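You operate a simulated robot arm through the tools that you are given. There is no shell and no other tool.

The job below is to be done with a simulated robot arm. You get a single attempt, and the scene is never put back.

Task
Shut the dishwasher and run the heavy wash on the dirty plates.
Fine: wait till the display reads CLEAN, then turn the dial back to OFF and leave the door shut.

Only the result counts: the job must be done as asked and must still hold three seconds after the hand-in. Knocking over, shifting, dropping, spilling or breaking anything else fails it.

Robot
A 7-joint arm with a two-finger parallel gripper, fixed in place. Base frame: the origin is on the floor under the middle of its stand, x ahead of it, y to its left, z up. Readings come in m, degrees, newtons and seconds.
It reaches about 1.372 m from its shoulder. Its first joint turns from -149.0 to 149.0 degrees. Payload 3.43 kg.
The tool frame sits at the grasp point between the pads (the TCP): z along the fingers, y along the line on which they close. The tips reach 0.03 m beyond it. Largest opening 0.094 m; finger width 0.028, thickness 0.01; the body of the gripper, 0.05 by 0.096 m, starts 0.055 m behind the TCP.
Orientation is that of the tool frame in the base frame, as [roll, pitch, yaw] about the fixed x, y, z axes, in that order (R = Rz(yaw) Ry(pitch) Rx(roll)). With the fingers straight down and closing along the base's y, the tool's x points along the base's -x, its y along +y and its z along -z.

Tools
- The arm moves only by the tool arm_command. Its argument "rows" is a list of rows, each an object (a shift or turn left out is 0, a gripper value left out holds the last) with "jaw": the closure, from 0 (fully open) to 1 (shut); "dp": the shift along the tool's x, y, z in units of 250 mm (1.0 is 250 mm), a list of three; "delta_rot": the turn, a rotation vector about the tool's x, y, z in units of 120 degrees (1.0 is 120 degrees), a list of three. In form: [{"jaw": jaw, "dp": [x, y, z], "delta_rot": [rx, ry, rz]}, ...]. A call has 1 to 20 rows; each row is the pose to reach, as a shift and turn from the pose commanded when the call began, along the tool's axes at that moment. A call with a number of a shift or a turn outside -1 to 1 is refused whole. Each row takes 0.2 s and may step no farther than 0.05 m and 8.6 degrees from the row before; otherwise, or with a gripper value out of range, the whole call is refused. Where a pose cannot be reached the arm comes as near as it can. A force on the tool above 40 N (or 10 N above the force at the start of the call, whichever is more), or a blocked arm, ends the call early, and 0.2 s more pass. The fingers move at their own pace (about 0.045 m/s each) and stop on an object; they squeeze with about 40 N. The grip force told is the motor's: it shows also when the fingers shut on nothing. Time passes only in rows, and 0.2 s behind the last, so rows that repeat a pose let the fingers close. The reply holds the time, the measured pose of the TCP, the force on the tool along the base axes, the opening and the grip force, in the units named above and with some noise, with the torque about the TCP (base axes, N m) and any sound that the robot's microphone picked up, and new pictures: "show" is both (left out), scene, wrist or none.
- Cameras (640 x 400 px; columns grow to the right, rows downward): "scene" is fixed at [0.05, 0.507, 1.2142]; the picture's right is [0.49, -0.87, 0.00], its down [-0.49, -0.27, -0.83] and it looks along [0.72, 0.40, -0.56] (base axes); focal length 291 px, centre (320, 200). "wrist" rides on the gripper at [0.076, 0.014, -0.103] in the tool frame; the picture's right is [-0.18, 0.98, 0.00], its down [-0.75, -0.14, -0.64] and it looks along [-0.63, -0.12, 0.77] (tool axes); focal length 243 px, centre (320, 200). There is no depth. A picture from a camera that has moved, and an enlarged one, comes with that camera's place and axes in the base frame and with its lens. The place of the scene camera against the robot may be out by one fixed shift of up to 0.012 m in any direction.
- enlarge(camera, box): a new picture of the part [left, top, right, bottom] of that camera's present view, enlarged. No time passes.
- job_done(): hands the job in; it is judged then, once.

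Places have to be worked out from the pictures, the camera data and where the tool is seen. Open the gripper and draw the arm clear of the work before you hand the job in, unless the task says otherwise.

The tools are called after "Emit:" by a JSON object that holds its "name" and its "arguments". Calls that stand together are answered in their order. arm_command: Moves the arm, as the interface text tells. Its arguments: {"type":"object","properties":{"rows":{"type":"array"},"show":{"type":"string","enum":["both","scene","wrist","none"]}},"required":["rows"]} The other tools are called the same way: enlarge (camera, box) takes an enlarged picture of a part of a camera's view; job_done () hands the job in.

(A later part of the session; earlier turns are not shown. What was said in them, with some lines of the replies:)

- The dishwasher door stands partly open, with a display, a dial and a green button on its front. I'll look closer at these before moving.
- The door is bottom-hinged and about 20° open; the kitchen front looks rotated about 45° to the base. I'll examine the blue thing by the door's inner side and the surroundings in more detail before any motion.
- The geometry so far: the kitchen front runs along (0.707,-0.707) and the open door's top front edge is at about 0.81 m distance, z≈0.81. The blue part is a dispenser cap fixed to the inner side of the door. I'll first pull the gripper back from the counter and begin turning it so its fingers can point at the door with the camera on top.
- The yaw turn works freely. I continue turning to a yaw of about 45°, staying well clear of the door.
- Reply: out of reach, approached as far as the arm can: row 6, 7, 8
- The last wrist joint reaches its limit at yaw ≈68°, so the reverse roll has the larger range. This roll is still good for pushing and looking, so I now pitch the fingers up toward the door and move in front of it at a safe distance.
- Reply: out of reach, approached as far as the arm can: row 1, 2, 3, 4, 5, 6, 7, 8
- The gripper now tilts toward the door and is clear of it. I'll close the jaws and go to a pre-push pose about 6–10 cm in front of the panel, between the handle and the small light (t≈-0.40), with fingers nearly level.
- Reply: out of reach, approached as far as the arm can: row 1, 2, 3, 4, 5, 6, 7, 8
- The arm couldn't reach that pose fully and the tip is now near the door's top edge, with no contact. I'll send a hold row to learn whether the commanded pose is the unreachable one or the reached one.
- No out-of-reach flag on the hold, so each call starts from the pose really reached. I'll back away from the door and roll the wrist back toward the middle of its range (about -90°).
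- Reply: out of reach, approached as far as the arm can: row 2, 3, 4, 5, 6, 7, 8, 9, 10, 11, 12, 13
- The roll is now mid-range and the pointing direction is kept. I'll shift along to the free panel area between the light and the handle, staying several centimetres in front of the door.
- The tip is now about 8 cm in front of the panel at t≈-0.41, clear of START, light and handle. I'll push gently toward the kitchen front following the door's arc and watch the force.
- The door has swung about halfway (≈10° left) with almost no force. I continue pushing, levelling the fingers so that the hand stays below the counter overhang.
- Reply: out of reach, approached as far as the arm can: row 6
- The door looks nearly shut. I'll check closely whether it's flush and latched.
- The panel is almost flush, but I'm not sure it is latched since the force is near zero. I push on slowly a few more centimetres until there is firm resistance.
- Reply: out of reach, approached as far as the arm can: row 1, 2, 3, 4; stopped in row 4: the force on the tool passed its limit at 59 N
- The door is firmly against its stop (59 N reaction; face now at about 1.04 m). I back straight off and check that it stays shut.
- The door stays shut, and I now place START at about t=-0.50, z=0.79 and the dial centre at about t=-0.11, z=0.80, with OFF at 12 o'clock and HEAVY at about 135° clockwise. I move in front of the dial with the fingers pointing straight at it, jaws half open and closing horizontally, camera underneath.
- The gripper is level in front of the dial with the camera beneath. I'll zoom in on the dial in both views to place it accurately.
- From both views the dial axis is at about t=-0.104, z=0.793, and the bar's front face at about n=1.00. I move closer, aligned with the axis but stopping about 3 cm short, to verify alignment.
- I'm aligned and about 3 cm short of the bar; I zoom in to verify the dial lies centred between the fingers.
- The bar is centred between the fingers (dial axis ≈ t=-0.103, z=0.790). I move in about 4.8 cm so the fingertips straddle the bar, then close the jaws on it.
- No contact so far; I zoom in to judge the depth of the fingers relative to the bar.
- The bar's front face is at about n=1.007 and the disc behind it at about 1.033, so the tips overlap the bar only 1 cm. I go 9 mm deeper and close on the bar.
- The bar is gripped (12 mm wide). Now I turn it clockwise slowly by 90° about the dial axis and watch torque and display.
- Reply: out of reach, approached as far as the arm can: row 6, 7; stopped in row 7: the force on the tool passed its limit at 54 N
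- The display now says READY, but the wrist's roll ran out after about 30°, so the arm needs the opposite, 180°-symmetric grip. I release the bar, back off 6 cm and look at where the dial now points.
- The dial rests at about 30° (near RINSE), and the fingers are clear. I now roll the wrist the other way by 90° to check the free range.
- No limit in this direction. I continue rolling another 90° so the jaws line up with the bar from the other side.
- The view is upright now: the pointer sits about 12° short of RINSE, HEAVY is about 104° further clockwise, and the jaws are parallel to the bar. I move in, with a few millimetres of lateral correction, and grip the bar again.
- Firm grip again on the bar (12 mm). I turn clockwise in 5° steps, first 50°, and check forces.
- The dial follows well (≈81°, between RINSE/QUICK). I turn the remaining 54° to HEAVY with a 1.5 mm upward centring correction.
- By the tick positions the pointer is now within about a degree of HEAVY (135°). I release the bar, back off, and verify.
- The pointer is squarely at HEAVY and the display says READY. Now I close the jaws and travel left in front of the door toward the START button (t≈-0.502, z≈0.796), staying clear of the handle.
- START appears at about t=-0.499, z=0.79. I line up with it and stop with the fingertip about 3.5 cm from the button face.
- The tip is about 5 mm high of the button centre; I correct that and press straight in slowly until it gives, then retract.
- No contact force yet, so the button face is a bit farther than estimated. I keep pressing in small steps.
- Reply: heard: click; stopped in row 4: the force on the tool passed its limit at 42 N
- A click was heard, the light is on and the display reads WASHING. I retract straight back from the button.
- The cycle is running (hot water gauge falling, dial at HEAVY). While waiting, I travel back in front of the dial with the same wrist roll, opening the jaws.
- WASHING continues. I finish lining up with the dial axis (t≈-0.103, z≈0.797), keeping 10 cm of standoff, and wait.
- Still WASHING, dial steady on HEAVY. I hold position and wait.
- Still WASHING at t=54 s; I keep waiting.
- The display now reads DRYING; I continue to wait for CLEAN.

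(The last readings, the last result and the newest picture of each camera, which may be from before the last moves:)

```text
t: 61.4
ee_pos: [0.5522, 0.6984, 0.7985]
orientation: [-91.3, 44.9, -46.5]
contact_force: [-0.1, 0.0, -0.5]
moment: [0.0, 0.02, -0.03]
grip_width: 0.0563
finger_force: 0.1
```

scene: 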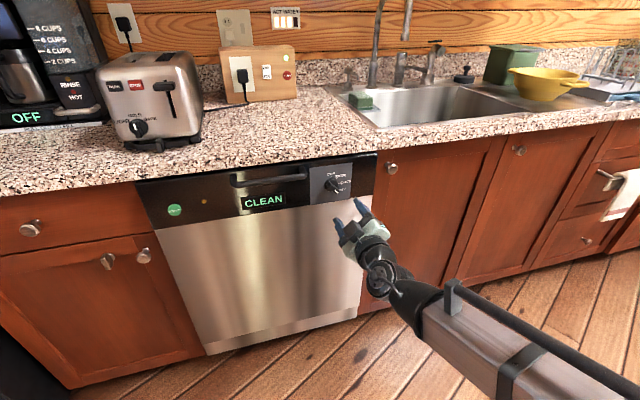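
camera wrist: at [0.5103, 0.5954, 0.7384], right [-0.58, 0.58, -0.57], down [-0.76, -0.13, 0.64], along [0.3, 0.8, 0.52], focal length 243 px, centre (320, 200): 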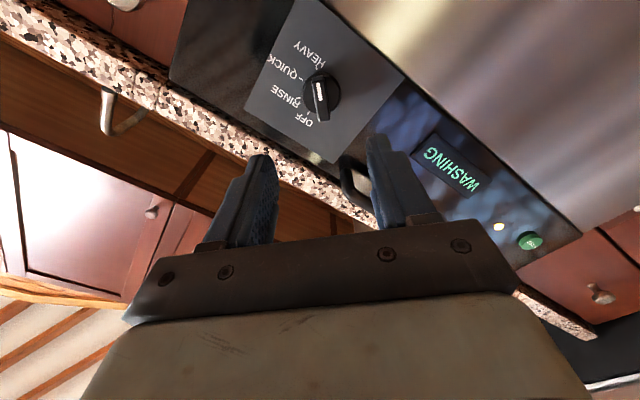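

The display reads CLEAN. I go straight in to the bar with open jaws and grip it.

Emit:
{"name": "arm_command", "arguments": {"rows": [{"jaw": 0.4, "dp": [0.003, 0.003, 0.1]}, {"jaw": 0.4, "dp": [0.003, 0.003, 0.2]}, {"jaw": 0.4, "dp": [0.003, 0.003, 0.3]}, {"jaw": 0.4, "dp": [0.003, 0.003, 0.38]}, {"jaw": 0.4, "dp": [0.003, 0.003, 0.46]}, {"jaw": 0.7, "dp": [0.003, 0.003, 0.46]}, {"jaw": 1, "dp": [0.003, 0.003, 0.46]}, {"jaw": 1, "dp": [0.003, 0.003, 0.46]}, {"jaw": 1, "dp": [0.003, 0.003, 0.46]}, {"jaw": 1, "dp": [0.003, 0.003, 0.46]}]}}

Emit:
{"name": "enlarge", "arguments": {"camera": "wrist", "box": [220, 60, 420, 210]}}

```text
t: 63.6
ee_pos: [0.6343, 0.7793, 0.796]
orientation: [-91.4, 44.9, -46.5]
contact_force: [-8.0, 6.3, -10.2]
moment: [0.19, -0.15, -0.01]
grip_width: 0.0124
finger_force: 45.2
camera wrist: at [0.5924, 0.676, 0.7352], right [-0.58, 0.58, -0.57], down [-0.75, -0.13, 0.64], along [0.3, 0.8, 0.52], focal length 243 px, centre (320, 200)
```

scene: 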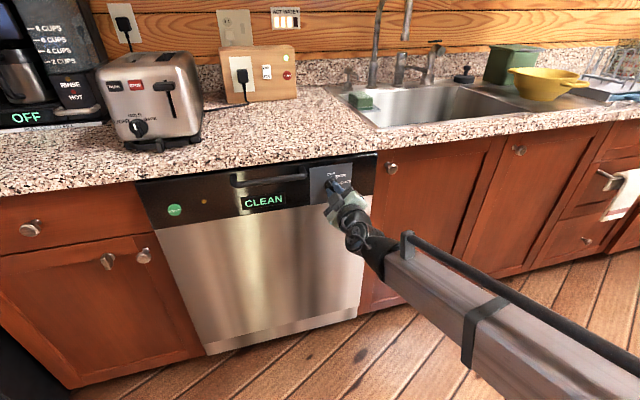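
wrist: 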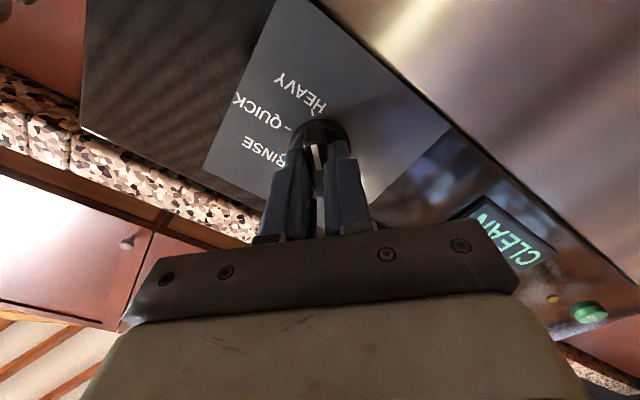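

```text
2.67 times, centred on (320, 135) of wrist
camera zoom: at [0.5924, 0.676, 0.7352], right [-0.58, 0.58, -0.57], down [-0.75, -0.13, 0.64], along [0.3, 0.8, 0.52], focal length 647 px, centre (320, 373)
```

zoom: 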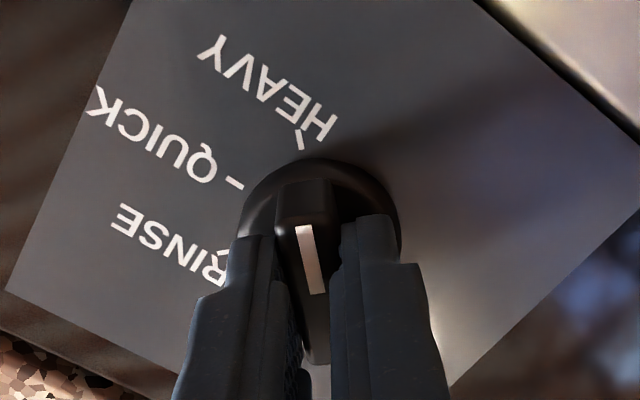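

The grip is good with only about 1 mm of centring error, which I correct. I turn counter-clockwise, first 70°.

Emit:
{"name": "arm_command", "arguments": {"rows": [{"jaw": 1, "dp": [0.004, 0.004, 0], "delta_rot": [0, 0, -0.0417]}, {"jaw": 1, "dp": [0.004, 0.004, 0], "delta_rot": [0, 0, -0.0833]}, {"jaw": 1, "dp": [0.004, 0.004, 0], "delta_rot": [0, 0, -0.125]}, {"jaw": 1, "dp": [0.004, 0.004, 0], "delta_rot": [0, 0, -0.1667]}, {"jaw": 1, "dp": [0.004, 0.004, 0], "delta_rot": [0, 0, -0.2083]}, {"jaw": 1, "dp": [0.004, 0.004, 0], "delta_rot": [0, 0, -0.25]}, {"jaw": 1, "dp": [0.004, 0.004, 0], "delta_rot": [0, 0, -0.2917]}, {"jaw": 1, "dp": [0.004, 0.004, 0], "delta_rot": [0, 0, -0.3333]}, {"jaw": 1, "dp": [0.004, 0.004, 0], "delta_rot": [0, 0, -0.375]}, {"jaw": 1, "dp": [0.004, 0.004, 0], "delta_rot": [0, 0, -0.4167]}, {"jaw": 1, "dp": [0.004, 0.004, 0], "delta_rot": [0, 0, -0.4583]}, {"jaw": 1, "dp": [0.004, 0.004, 0], "delta_rot": [0, 0, -0.5]}, {"jaw": 1, "dp": [0.004, 0.004, 0], "delta_rot": [0, 0, -0.5417]}, {"jaw": 1, "dp": [0.004, 0.004, 0], "delta_rot": [0, 0, -0.5833]}]}}

```text
t: 66.6
ee_pos: [0.6343, 0.7788, 0.7956]
orientation: [-91.0, -25.3, -45.2]
contact_force: [-13.7, 12.1, 7.5]
moment: [1.0, -1.01, -0.48]
grip_width: 0.0126
finger_force: 44.6
camera wrist: at [0.6148, 0.6544, 0.8176], right [0.17, -0.19, -0.97], down [-0.98, 0.08, -0.18], along [0.11, 0.98, -0.17], focal length 243 px, centre (320, 200)
```

scene: 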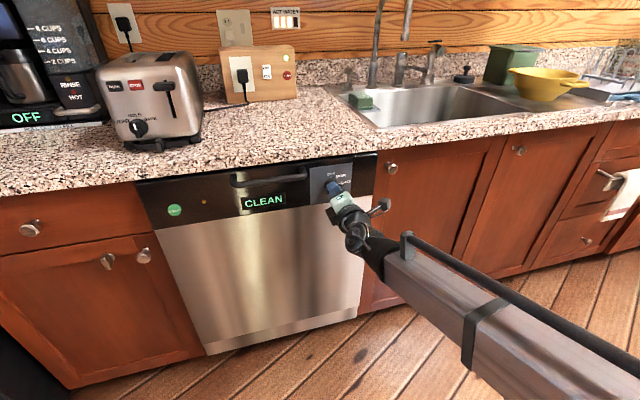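
wrist: 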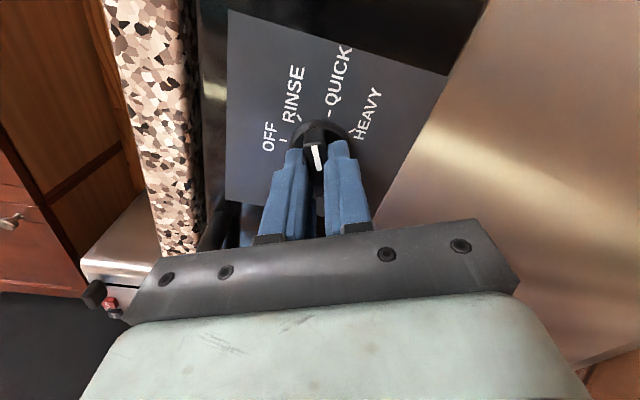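

The dial follows (≈65° left to OFF), with modest side force. I relieve it by about 1.4 mm and turn the remaining 65° to OFF.

Emit:
{"name": "arm_command", "arguments": {"rows": [{"jaw": 1, "dp": [-0.002, -0.002, 0], "delta_rot": [0, 0, -0.0415]}, {"jaw": 1, "dp": [-0.004, -0.004, 0], "delta_rot": [0, 0, -0.083]}, {"jaw": 1, "dp": [-0.004, -0.004, 0], "delta_rot": [0, 0, -0.1245]}, {"jaw": 1, "dp": [-0.004, -0.004, 0], "delta_rot": [0, 0, -0.166]}, {"jaw": 1, "dp": [-0.004, -0.004, 0], "delta_rot": [0, 0, -0.2075]}, {"jaw": 1, "dp": [-0.004, -0.004, 0], "delta_rot": [0, 0, -0.249]}, {"jaw": 1, "dp": [-0.004, -0.004, 0], "delta_rot": [0, 0, -0.2905]}, {"jaw": 1, "dp": [-0.004, -0.004, 0], "delta_rot": [0, 0, -0.332]}, {"jaw": 1, "dp": [-0.004, -0.004, 0], "delta_rot": [0, 0, -0.3735]}, {"jaw": 1, "dp": [-0.004, -0.004, 0], "delta_rot": [0, 0, -0.415]}, {"jaw": 1, "dp": [-0.004, -0.004, 0], "delta_rot": [0, 0, -0.4565]}, {"jaw": 1, "dp": [-0.004, -0.004, 0], "delta_rot": [0, 0, -0.498]}, {"jaw": 1, "dp": [-0.004, -0.004, 0], "delta_rot": [0, 0, -0.539]}]}}

Emit:
{"name": "enlarge", "arguments": {"camera": "wrist", "box": [220, 60, 420, 210]}}

Emit:
{"name": "enlarge", "arguments": {"camera": "scene", "box": [220, 150, 400, 250]}}

```text
t: 69.4
ee_pos: [0.6356, 0.7794, 0.7945]
orientation: [-170.4, -89.0, 34.8]
contact_force: [11.1, -9.2, -7.9]
moment: [0.59, -0.62, 0.38]
grip_width: 0.0122
finger_force: 45.1
camera wrist: at [0.5735, 0.6984, 0.8743], right [0.68, -0.7, -0.19], down [-0.57, -0.35, -0.74], along [0.46, 0.61, -0.64], focal length 243 px, centre (320, 200)
```

scene: 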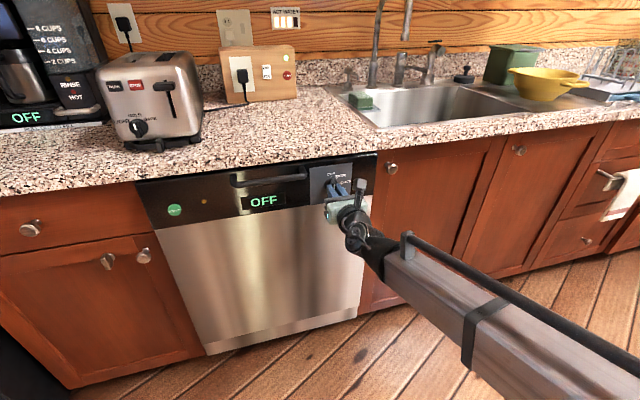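
wrist: 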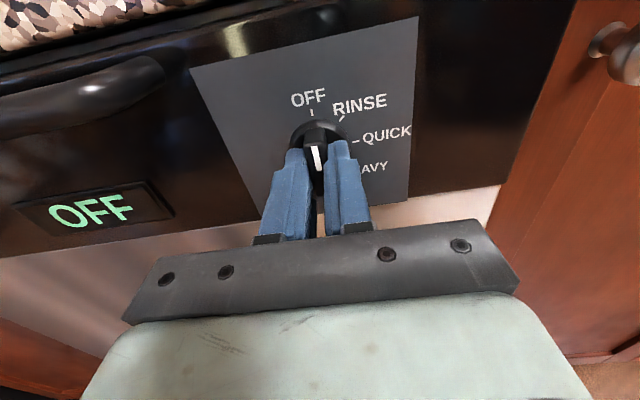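

```text
2.67 times, centred on (320, 135) of wrist
camera zoom: at [0.5735, 0.6984, 0.8743], right [0.68, -0.7, -0.19], down [-0.57, -0.35, -0.74], along [0.46, 0.61, -0.64], focal length 647 px, centre (320, 373)
```

zoom: 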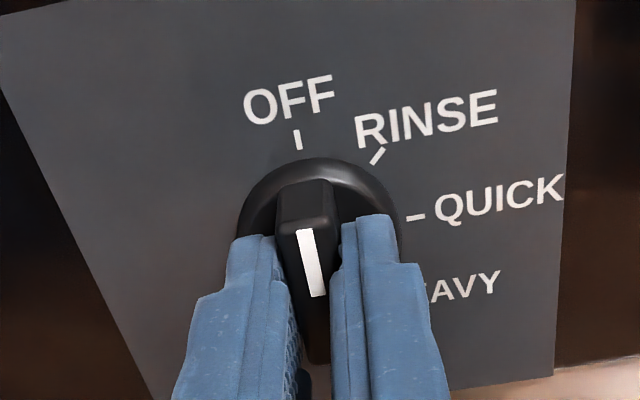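

```text
3.56 times, centred on (310, 200) of scene
camera zoom: at [0.05, 0.507, 1.2142], right [0.49, -0.87, 0.0], down [-0.49, -0.27, -0.83], along [0.72, 0.4, -0.56], focal length 1036 px, centre (356, 200)
```

zoom: 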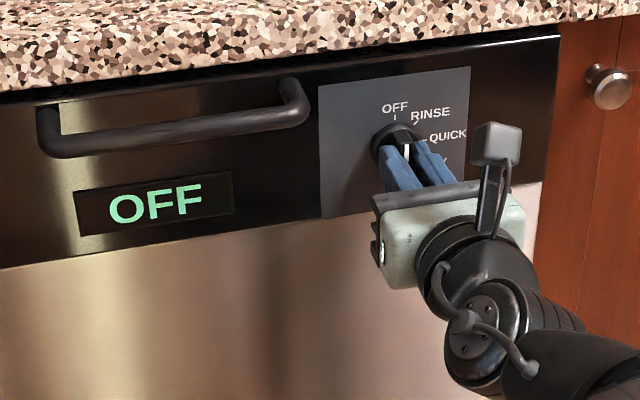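

The display reads OFF and the pointer is at the OFF tick. I open the jaws, hold still while they open, and back straight out.

Emit:
{"name": "arm_command", "arguments": {"rows": [{"jaw": 0.7, "dp": [0, 0, 0]}, {"jaw": 0.4, "dp": [0, 0, 0]}, {"jaw": 0.4, "dp": [0, 0, 0]}, {"jaw": 0.4, "dp": [0, 0, 0]}, {"jaw": 0.4, "dp": [0, 0, -0.06]}, {"jaw": 0.4, "dp": [0, 0, -0.15]}, {"jaw": 0.4, "dp": [0, 0, -0.24]}, {"jaw": 0.4, "dp": [0, 0, -0.34]}, {"jaw": 0.4, "dp": [0, 0, -0.44]}, {"jaw": 0.4, "dp": [0, 0, -0.54]}]}}

Emit:
{"name": "enlarge", "arguments": {"camera": "wrist", "box": [220, 20, 420, 170]}}

Emit:
{"name": "enlarge", "arguments": {"camera": "scene", "box": [220, 150, 400, 250]}}

```text
t: 71.6
ee_pos: [0.537, 0.6858, 0.7964]
orientation: [-165.2, -89.0, 29.4]
contact_force: [-0.5, -0.2, -0.7]
moment: [0.02, -0.01, -0.02]
grip_width: 0.0564
finger_force: 0.0
camera wrist: at [0.477, 0.6055, 0.8757], right [0.68, -0.7, -0.19], down [-0.57, -0.35, -0.74], along [0.46, 0.62, -0.64], focal length 243 px, centre (320, 200)
```

scene: 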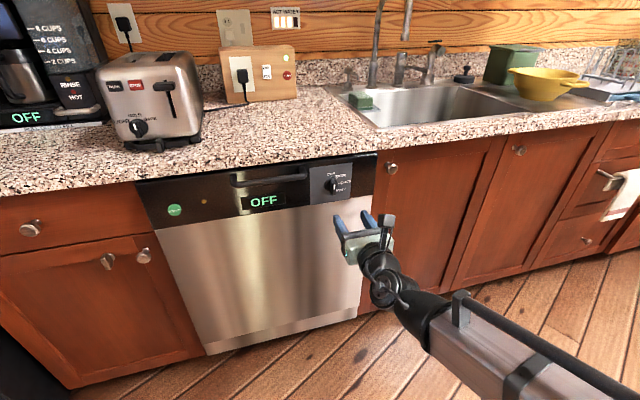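
wrist: 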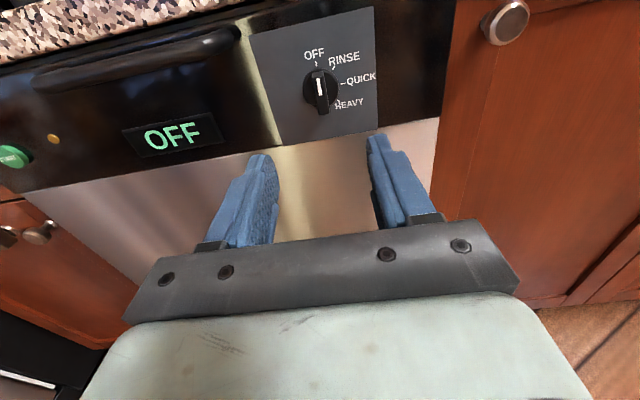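

```text
2.67 times, centred on (320, 95) of wrist
camera zoom: at [0.477, 0.6055, 0.8757], right [0.68, -0.7, -0.19], down [-0.57, -0.35, -0.74], along [0.46, 0.62, -0.64], focal length 647 px, centre (320, 480)
```

zoom: 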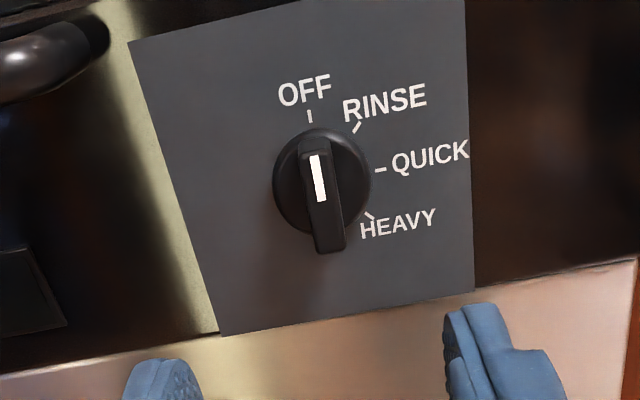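

```text
3.56 times, centred on (310, 200) of scene
camera zoom: at [0.05, 0.507, 1.2142], right [0.49, -0.87, 0.0], down [-0.49, -0.27, -0.83], along [0.72, 0.4, -0.56], focal length 1036 px, centre (356, 200)
```

zoom: 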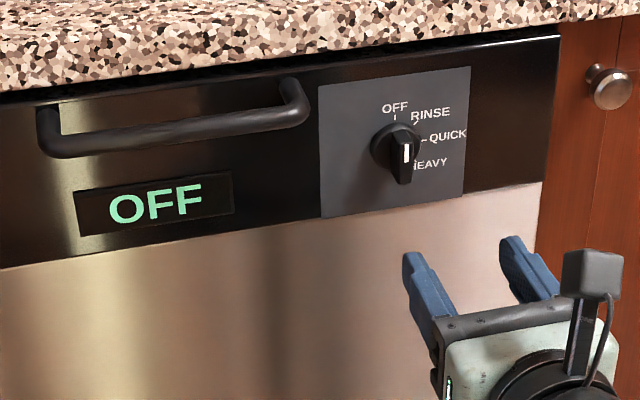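

The dial is at OFF, the display reads OFF and the door is flush. I open the gripper fully and draw back a bit further, then hold briefly to see that everything stays put.

Emit:
{"name": "arm_command", "arguments": {"rows": [{"jaw": 0, "dp": [0, 0, -0.1]}, {"jaw": 0, "dp": [0, 0, -0.2]}, {"jaw": 0, "dp": [0, 0, -0.3]}, {"jaw": 0, "dp": [0, 0, -0.3]}, {"jaw": 0, "dp": [0, 0, -0.3]}, {"jaw": 0, "dp": [0, 0, -0.3]}, {"jaw": 0, "dp": [0, 0, -0.3]}, {"jaw": 0, "dp": [0, 0, -0.3]}]}}

Emit:
{"name": "enlarge", "arguments": {"camera": "scene", "box": [100, 120, 420, 320]}}

```text
t: 73.4
ee_pos: [0.4827, 0.6342, 0.7981]
orientation: [-165.3, -89.0, 29.6]
contact_force: [-0.5, 0.4, 0.3]
moment: [0.03, 0.03, 0.0]
grip_width: 0.094
finger_force: 0.0
camera wrist: at [0.4226, 0.552, 0.8769], right [0.68, -0.7, -0.19], down [-0.57, -0.35, -0.74], along [0.46, 0.62, -0.64], focal length 243 px, centre (320, 200)
```

scene: 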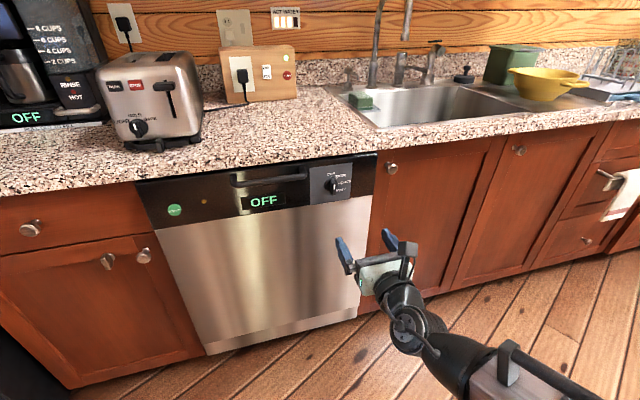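
wrist: 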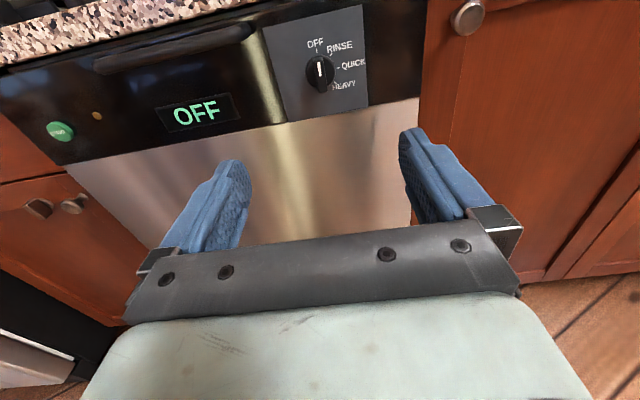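

```text
2.00 times, centred on (260, 220) of scene
camera zoom: at [0.05, 0.507, 1.2142], right [0.49, -0.87, 0.0], down [-0.49, -0.27, -0.83], along [0.72, 0.4, -0.56], focal length 583 px, centre (440, 160)
```

zoom: 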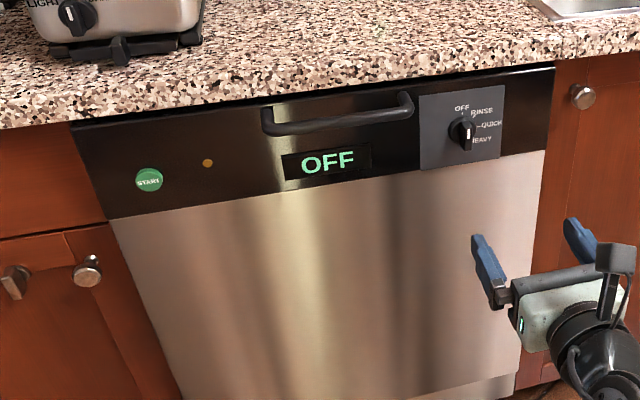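

The heavy wash ran through to CLEAN. The dial and display are back at OFF, the door is shut, the gripper is open and the arm is clear, so I hand the job in.

Emit:
{"name": "job_done", "arguments": {}}

```text
The job is handed in.
```

The dishwasher is shut, and the heavy wash ran through to CLEAN. I then turned the dial back to OFF, and the display reads OFF.

- **Door:** It stayed flush when I backed the arm off, and it has been shut since before the wash began.
- **Wash:** With the dial on HEAVY, one press of START gave a click. The display then went from WASHING to DRYING to CLEAN.
- **Surroundings:** The pictures show nothing else on the counter or in the kitchen moved. I couldn't see inside once the door was shut, so the plates themselves aren't checked beyond the display.

The gripper is open and the arm is drawn back in front of the door. I have handed the job in.
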